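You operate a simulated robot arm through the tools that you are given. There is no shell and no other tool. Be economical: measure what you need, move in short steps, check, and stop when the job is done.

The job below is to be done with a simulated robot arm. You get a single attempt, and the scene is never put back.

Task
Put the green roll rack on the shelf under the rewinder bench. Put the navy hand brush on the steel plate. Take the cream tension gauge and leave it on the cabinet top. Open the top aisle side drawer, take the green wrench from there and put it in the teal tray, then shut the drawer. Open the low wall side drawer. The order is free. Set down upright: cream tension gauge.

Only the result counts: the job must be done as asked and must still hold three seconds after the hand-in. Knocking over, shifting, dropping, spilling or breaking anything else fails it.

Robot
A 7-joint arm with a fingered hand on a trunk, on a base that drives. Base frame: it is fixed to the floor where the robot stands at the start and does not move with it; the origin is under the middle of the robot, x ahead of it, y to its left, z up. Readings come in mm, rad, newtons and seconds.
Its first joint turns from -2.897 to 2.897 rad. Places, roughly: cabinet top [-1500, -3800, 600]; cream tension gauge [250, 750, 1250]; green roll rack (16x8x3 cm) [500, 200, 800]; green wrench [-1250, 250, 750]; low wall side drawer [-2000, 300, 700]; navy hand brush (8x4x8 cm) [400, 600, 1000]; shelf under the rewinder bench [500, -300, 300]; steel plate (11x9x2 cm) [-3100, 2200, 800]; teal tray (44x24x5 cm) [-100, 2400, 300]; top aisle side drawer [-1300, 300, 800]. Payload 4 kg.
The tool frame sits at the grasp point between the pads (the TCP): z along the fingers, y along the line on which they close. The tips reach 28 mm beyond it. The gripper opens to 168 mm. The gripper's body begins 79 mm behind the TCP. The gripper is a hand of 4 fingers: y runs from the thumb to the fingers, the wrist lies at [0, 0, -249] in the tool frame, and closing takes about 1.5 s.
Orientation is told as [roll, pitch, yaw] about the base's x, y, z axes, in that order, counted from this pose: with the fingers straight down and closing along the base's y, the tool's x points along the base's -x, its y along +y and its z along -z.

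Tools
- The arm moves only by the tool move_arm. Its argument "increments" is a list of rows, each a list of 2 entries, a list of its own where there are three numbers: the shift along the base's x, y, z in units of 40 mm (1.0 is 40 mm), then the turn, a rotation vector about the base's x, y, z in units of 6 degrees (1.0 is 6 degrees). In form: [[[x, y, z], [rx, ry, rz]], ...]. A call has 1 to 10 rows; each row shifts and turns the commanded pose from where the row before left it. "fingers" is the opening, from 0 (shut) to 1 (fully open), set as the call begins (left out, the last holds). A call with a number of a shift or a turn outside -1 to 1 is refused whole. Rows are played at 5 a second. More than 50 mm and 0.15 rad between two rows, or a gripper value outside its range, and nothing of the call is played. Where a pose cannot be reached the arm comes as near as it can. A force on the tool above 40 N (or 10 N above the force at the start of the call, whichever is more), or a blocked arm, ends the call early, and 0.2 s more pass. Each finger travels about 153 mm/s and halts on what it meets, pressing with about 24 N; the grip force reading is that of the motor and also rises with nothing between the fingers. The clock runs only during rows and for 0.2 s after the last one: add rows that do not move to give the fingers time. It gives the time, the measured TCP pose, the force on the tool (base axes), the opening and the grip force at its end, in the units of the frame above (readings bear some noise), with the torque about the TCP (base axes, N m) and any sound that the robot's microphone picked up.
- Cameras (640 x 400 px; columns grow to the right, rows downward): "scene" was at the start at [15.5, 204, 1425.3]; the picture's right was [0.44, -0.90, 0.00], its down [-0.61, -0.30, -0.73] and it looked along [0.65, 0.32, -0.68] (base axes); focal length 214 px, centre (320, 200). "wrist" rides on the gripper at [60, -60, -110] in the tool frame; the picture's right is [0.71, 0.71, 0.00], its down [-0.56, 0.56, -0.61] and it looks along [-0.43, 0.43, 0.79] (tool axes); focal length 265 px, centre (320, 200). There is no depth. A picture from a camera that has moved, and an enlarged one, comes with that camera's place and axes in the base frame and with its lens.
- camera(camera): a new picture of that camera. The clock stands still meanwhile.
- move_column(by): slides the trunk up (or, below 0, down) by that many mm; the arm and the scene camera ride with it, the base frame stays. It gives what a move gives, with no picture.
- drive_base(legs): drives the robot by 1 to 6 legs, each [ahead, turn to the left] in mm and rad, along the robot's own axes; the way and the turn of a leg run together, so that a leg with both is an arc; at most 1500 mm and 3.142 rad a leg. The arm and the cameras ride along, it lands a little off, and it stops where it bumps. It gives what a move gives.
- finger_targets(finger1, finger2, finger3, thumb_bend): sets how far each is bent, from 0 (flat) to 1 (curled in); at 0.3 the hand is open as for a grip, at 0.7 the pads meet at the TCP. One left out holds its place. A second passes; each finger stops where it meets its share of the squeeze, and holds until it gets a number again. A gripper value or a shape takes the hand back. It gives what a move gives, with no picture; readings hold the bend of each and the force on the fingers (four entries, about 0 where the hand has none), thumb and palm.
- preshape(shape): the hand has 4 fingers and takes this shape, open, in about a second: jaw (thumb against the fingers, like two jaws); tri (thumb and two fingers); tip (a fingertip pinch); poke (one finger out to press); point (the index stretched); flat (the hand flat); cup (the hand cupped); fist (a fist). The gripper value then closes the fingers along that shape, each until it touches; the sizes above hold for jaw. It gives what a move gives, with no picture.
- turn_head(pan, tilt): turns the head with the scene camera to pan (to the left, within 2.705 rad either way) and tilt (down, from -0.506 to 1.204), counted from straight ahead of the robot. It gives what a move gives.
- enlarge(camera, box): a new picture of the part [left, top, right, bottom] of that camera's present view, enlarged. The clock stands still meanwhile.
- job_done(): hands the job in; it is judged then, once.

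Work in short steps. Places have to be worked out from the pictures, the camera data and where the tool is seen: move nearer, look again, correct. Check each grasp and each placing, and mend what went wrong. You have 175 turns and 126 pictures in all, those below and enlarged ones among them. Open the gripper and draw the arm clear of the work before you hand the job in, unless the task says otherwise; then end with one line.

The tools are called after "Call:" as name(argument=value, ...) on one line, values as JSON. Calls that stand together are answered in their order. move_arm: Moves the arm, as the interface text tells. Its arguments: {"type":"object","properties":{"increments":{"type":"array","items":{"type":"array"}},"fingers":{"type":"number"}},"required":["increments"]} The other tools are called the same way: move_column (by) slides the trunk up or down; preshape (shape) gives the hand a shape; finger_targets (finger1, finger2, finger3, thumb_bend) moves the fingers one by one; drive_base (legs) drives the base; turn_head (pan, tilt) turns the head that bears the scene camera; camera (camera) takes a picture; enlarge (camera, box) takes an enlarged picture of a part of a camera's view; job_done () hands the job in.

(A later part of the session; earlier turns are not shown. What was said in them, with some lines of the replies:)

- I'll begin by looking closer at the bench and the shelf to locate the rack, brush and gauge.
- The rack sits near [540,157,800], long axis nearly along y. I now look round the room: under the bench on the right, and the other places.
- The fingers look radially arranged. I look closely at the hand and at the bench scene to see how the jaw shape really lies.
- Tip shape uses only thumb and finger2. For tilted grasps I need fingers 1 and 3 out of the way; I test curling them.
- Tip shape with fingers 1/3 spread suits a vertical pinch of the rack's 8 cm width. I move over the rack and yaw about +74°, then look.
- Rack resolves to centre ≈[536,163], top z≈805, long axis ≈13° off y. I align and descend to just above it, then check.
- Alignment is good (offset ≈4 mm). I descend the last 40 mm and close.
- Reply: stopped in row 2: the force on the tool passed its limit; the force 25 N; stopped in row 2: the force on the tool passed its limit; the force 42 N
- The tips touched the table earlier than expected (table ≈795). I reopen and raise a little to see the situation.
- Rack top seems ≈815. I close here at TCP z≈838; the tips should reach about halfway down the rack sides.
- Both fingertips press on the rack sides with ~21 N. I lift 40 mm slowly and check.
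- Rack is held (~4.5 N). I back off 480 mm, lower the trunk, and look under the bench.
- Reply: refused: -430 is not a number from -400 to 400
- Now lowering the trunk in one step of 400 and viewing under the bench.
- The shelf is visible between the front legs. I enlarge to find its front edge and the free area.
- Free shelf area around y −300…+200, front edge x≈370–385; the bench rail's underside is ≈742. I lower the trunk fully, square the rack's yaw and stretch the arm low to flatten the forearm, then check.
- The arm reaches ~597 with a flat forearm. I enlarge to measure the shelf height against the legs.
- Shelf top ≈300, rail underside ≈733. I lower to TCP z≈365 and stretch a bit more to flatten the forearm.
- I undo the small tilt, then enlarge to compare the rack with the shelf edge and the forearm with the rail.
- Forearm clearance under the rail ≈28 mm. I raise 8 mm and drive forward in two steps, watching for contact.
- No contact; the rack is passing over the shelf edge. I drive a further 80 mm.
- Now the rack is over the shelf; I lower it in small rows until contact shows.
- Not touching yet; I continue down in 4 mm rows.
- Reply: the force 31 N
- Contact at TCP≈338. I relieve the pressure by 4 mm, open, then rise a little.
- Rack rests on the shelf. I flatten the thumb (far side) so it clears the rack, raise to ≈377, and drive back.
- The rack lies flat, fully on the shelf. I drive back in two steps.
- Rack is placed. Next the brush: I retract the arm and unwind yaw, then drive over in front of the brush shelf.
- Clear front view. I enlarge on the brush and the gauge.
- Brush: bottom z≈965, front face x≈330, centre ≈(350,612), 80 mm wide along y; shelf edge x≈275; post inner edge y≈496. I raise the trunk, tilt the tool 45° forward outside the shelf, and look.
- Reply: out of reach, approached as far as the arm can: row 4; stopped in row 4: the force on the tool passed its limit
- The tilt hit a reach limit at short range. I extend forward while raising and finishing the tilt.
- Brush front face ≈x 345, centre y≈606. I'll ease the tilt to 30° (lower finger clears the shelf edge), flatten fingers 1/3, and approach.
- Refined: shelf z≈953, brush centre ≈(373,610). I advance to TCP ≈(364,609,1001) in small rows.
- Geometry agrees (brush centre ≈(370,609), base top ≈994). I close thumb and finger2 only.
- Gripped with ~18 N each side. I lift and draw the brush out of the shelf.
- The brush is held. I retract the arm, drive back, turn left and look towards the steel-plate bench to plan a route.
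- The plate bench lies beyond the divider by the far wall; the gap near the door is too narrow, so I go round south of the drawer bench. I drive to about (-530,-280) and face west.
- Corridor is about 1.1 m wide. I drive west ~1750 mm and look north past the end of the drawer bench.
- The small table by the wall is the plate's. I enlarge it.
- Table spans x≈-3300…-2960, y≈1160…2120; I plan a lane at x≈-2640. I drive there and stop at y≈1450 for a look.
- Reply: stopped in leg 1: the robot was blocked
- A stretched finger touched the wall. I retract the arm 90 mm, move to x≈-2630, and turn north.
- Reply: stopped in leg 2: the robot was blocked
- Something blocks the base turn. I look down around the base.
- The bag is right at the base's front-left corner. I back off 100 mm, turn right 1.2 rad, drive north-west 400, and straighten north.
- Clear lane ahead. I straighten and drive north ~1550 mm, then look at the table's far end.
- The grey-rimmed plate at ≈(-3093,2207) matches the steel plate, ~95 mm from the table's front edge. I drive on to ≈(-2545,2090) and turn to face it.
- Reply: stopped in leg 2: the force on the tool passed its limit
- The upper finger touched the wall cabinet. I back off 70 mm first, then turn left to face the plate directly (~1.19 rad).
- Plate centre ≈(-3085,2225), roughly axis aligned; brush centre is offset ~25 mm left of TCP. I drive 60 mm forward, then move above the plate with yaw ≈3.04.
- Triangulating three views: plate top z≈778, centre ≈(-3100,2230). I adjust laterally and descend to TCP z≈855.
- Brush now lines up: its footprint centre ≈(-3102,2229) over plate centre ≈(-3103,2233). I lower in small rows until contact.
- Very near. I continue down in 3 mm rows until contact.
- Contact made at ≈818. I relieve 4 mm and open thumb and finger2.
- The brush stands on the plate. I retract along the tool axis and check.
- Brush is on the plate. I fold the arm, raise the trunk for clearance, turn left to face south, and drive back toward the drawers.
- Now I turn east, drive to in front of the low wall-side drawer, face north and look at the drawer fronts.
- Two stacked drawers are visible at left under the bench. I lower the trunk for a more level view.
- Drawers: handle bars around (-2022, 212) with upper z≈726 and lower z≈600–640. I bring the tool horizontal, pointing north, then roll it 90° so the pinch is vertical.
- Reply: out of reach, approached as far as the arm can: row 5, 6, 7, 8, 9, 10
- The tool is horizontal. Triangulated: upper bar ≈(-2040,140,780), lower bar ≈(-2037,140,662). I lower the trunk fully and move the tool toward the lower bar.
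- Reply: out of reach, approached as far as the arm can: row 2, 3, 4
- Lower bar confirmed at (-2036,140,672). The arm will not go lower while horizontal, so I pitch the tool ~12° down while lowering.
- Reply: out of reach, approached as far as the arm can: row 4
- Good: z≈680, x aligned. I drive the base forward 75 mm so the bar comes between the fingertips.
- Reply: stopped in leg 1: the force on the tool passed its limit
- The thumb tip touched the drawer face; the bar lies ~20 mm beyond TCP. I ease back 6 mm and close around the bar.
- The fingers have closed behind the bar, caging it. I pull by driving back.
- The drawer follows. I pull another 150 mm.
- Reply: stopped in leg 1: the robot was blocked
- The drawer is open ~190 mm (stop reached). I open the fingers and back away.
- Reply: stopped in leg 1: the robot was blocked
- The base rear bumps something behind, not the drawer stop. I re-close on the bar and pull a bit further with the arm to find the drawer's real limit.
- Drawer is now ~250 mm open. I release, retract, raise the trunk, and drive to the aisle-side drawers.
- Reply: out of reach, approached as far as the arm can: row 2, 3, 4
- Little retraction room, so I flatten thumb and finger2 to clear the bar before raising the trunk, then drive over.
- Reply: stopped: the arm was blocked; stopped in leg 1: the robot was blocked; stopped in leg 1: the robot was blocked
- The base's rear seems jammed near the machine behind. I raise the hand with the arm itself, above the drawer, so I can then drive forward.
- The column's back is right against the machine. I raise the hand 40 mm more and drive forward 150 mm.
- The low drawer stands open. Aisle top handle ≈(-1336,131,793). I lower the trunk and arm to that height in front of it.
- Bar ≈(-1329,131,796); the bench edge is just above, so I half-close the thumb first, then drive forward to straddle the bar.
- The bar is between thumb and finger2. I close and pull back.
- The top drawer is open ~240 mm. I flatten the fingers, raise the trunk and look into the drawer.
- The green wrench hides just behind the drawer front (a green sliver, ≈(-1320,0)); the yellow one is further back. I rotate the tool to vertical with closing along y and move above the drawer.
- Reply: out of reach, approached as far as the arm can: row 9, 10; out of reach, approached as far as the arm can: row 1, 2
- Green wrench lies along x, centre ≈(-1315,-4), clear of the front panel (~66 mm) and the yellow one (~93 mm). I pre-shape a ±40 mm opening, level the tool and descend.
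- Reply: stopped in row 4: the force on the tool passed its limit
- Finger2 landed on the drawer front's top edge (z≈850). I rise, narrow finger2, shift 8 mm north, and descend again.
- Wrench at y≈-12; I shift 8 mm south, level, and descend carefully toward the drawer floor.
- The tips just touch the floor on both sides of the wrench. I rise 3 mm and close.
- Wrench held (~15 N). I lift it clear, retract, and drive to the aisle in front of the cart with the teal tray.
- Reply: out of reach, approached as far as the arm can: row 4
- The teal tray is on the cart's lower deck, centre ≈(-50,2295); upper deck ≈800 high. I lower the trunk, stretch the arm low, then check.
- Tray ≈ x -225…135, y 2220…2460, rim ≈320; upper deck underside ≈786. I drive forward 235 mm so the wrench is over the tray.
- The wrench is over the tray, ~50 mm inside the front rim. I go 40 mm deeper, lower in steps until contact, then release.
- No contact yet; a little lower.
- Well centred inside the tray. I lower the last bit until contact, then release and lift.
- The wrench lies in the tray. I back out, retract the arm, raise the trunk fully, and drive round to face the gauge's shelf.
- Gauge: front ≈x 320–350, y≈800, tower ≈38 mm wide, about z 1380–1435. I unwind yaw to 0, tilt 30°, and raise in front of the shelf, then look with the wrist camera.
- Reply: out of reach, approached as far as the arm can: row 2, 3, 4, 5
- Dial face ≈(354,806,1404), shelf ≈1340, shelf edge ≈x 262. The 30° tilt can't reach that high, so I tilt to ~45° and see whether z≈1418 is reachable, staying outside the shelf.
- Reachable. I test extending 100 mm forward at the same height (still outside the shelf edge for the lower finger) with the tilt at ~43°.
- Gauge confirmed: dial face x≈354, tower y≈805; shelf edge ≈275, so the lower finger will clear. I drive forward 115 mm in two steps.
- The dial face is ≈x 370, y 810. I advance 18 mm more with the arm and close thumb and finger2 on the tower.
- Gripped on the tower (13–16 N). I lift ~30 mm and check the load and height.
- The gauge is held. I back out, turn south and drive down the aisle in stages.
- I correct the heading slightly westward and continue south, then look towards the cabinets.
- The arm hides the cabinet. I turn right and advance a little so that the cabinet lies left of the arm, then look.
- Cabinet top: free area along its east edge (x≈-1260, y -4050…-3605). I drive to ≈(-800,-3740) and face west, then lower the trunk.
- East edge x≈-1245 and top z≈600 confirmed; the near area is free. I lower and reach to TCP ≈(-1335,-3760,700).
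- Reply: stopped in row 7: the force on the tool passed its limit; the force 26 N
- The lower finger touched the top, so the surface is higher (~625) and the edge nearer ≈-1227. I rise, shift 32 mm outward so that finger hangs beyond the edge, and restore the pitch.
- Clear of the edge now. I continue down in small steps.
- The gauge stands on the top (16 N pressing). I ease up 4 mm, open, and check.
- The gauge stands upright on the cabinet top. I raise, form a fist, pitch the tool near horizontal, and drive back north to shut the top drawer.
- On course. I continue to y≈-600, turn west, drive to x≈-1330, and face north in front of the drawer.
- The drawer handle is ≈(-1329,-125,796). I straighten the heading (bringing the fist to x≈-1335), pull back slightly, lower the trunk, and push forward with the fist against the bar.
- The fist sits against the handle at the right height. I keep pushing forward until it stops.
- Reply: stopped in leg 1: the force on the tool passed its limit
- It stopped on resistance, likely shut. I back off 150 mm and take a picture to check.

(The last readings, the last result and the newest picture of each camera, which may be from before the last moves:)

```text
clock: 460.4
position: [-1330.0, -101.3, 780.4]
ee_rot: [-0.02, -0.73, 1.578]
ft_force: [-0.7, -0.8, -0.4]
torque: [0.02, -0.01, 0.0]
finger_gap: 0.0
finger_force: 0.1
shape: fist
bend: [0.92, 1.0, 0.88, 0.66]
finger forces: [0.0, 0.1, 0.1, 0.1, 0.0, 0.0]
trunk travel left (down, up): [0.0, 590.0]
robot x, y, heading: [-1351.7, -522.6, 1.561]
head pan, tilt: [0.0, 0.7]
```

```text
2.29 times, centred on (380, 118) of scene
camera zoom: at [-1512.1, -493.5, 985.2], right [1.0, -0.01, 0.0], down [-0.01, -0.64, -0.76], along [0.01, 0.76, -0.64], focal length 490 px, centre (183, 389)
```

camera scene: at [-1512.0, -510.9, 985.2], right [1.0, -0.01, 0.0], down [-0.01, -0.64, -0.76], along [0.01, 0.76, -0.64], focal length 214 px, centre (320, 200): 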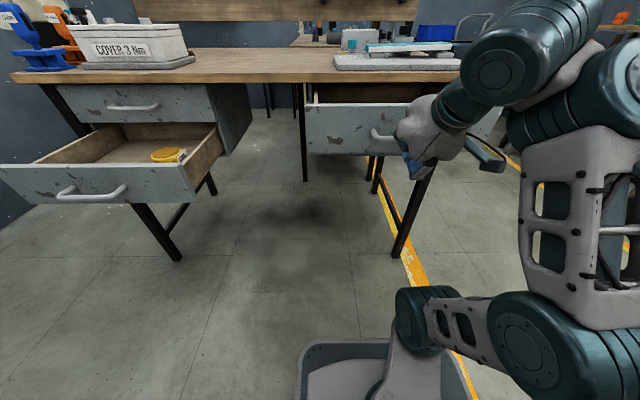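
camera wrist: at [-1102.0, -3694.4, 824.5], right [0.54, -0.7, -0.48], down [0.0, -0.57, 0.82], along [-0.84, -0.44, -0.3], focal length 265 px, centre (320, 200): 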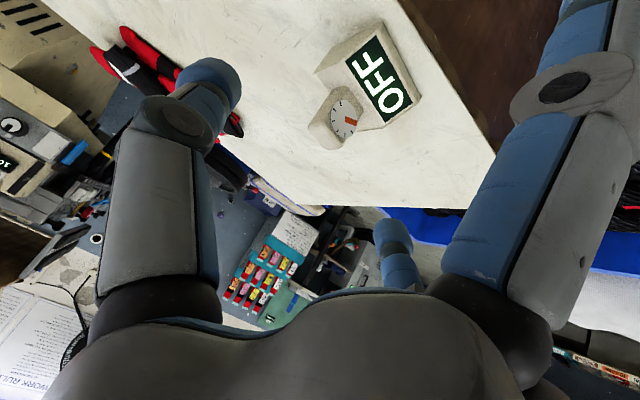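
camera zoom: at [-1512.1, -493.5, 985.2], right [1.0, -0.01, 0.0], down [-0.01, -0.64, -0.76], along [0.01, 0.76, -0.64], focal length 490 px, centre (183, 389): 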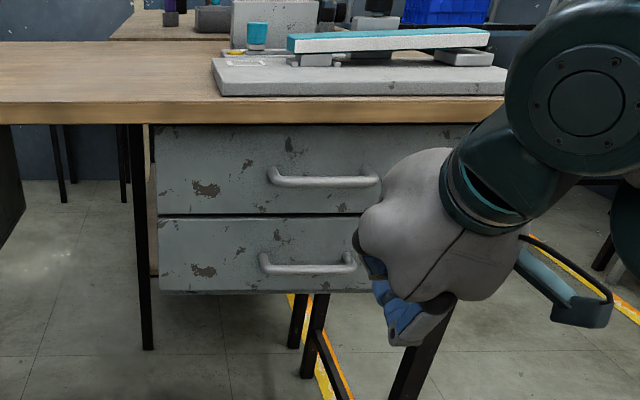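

It looks flush with the drawer below. To be certain I push once more at the same place and compare the stopping point.

Call:
move_arm(increments=[[[0.3, 0, -0.2], [0, 0, 0]]])

Call:
drive_base(legs=[[190, 0]])

Call:
drive_base(legs=[[30, 0]])

```text
clock: 460.8
position: [-1319.2, -101.9, 772.3]
ee_rot: [-0.023, -0.732, 1.581]
ft_force: [-0.1, -0.4, -0.2]
torque: [0.01, 0.0, -0.02]
finger_gap: 0.0
finger_force: 0.1
shape: fist
bend: [0.92, 1.0, 0.88, 0.66]
finger forces: [0.1, 0.0, 0.0, 0.0, 0.0, 0.0]
trunk travel left (down, up): [0.0, 590.0]
robot x, y, heading: [-1353.2, -522.2, 1.558]
head pan, tilt: [0.0, 0.7]
```

```text
clock: 462.3
position: [-1315.2, 89.7, 773.8]
ee_rot: [-0.02, -0.73, 1.575]
ft_force: [-0.3, 0.3, 0.0]
torque: [0.0, 0.01, -0.02]
finger_gap: 0.2
finger_force: 0.1
shape: fist
bend: [0.92, 1.0, 0.88, 0.66]
finger forces: [0.0, 0.0, 0.0, 0.0, 0.0, 0.0]
trunk travel left (down, up): [0.0, 590.0]
robot x, y, heading: [-1349.8, -333.4, 1.559]
head pan, tilt: [0.0, 0.7]
```

```text
clock: 463.1
position: [-1313.7, 96.3, 774.8]
ee_rot: [-0.036, -0.734, 1.59]
ft_force: [-2.3, -15.4, 5.2]
torque: [0.43, -0.05, 0.04]
finger_gap: 0.0
finger_force: 0.0
shape: fist
bend: [0.94, 1.0, 0.89, 0.66]
finger forces: [0.0, 0.1, 16.0, 0.0, 0.0, 0.0]
trunk travel left (down, up): [0.0, 590.0]
robot x, y, heading: [-1348.4, -318.0, 1.561]
head pan, tilt: [0.0, 0.7]
stopped in leg 1: the force on the tool passed its limit (the readings are from after the stop); the commanded pose is now the measured one
```

Same stop, but the upper finger bears the load. To rule out the bench edge, I lower 40 mm and push again.

Call:
drive_base(legs=[[-60, 0]])

Call:
move_arm(increments=[[[0, 0, -0.5], [0, 0, 0]], [[0, 0, -0.5], [0, 0, 0]]])

Call:
drive_base(legs=[[85, 0]])

```text
clock: 464.1
position: [-1313.2, 35.6, 773.4]
ee_rot: [-0.033, -0.731, 1.585]
ft_force: [-0.4, 0.8, 0.3]
torque: [0.01, -0.01, 0.01]
finger_gap: 0.0
finger_force: 0.0
shape: fist
bend: [0.93, 1.0, 0.88, 0.66]
finger forces: [0.0, 0.1, 0.1, 0.0, 0.0, 0.1]
trunk travel left (down, up): [0.0, 590.0]
robot x, y, heading: [-1346.9, -376.7, 1.55]
head pan, tilt: [0.0, 0.7]
```

```text
clock: 464.7
position: [-1312.6, 35.2, 733.4]
ee_rot: [-0.033, -0.732, 1.587]
ft_force: [0.0, 0.0, 0.3]
torque: [-0.02, -0.02, 0.01]
finger_gap: 0.1
finger_force: 0.0
shape: fist
bend: [0.93, 1.0, 0.88, 0.66]
finger forces: [0.1, 0.1, 0.0, 0.0, 0.2, 0.1]
trunk travel left (down, up): [0.0, 590.0]
robot x, y, heading: [-1348.7, -381.9, 1.551]
head pan, tilt: [0.0, 0.7]
```

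```text
clock: 465.7
position: [-1310.7, 84.2, 736.2]
ee_rot: [-0.053, -0.735, 1.6]
ft_force: [0.1, -11.8, 1.8]
torque: [0.83, -0.02, 0.07]
finger_gap: 0.3
finger_force: 0.1
shape: fist
bend: [0.92, 1.0, 0.85, 0.66]
finger forces: [0.0, 0.0, 12.4, 0.1, 0.2, 0.0]
trunk travel left (down, up): [0.0, 590.0]
robot x, y, heading: [-1344.3, -324.7, 1.554]
head pan, tilt: [0.0, 0.7]
stopped in leg 1: the force on the tool passed its limit (the readings are from after the stop); the commanded pose is now the measured one
```

It stops on the handle bar itself, so the drawer is fully shut. I back away and open the hand.

Call:
drive_base(legs=[[-220, 0]])

Call:
preshape(shape="jaw")

Call:
camera(camera="scene")

```text
clock: 467.4
position: [-1314.5, -139.5, 735.3]
ee_rot: [-0.051, -0.734, 1.598]
ft_force: [0.5, 0.4, -0.2]
torque: [-0.02, 0.01, -0.01]
finger_gap: 0.0
finger_force: 0.0
shape: fist
bend: [0.92, 1.0, 0.86, 0.66]
finger forces: [0.0, 0.0, 0.0, 0.1, 0.0, 0.1]
trunk travel left (down, up): [0.0, 590.0]
robot x, y, heading: [-1352.6, -547.6, 1.55]
head pan, tilt: [0.0, 0.7]
```

```text
clock: 468.3
position: [-1313.0, -139.4, 734.7]
ee_rot: [-0.051, -0.732, 1.597]
ft_force: [-0.1, -0.2, 0.1]
torque: [-0.02, 0.0, 0.02]
finger_gap: 168.2
finger_force: 0.1
shape: jaw
bend: [0.3, 0.3, 0.3, 0.3]
finger forces: [0.1, 0.0, 0.0, 0.0, 0.0, 0.1]
trunk travel left (down, up): [0.0, 590.0]
robot x, y, heading: [-1350.6, -550.0, 1.555]
head pan, tilt: [0.0, 0.7]
```

```text
0 pictures are left
camera scene: at [-1513.2, -522.9, 985.2], right [1.0, -0.02, 0.0], down [-0.01, -0.64, -0.76], along [0.01, 0.76, -0.64], focal length 214 px, centre (320, 200)
```

scene: 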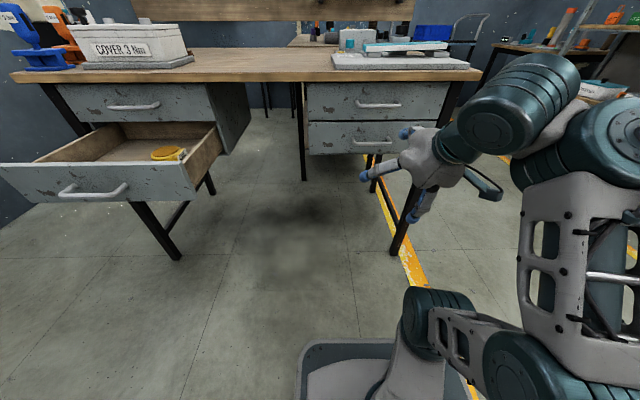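

The top aisle-side drawer is shut, the low wall-side drawer is open, and the hand is open and clear of the work, so I hand in.

Call:
job_done()

```text
The job is handed in.
```

All five parts of the job are done as far as I could check, and I have handed it in. The roll rack is on the shelf under the bench, the brush is on the steel plate, and the gauge stands upright on the cabinet top. The green wrench is in the teal tray with the top aisle side drawer shut, and the low wall side drawer is open about 250 mm. The base pressed lightly against the black bag and the knitting machine, and a finger touched the wall cabinet. I saw nothing move, but I did not recheck those spots at the end.
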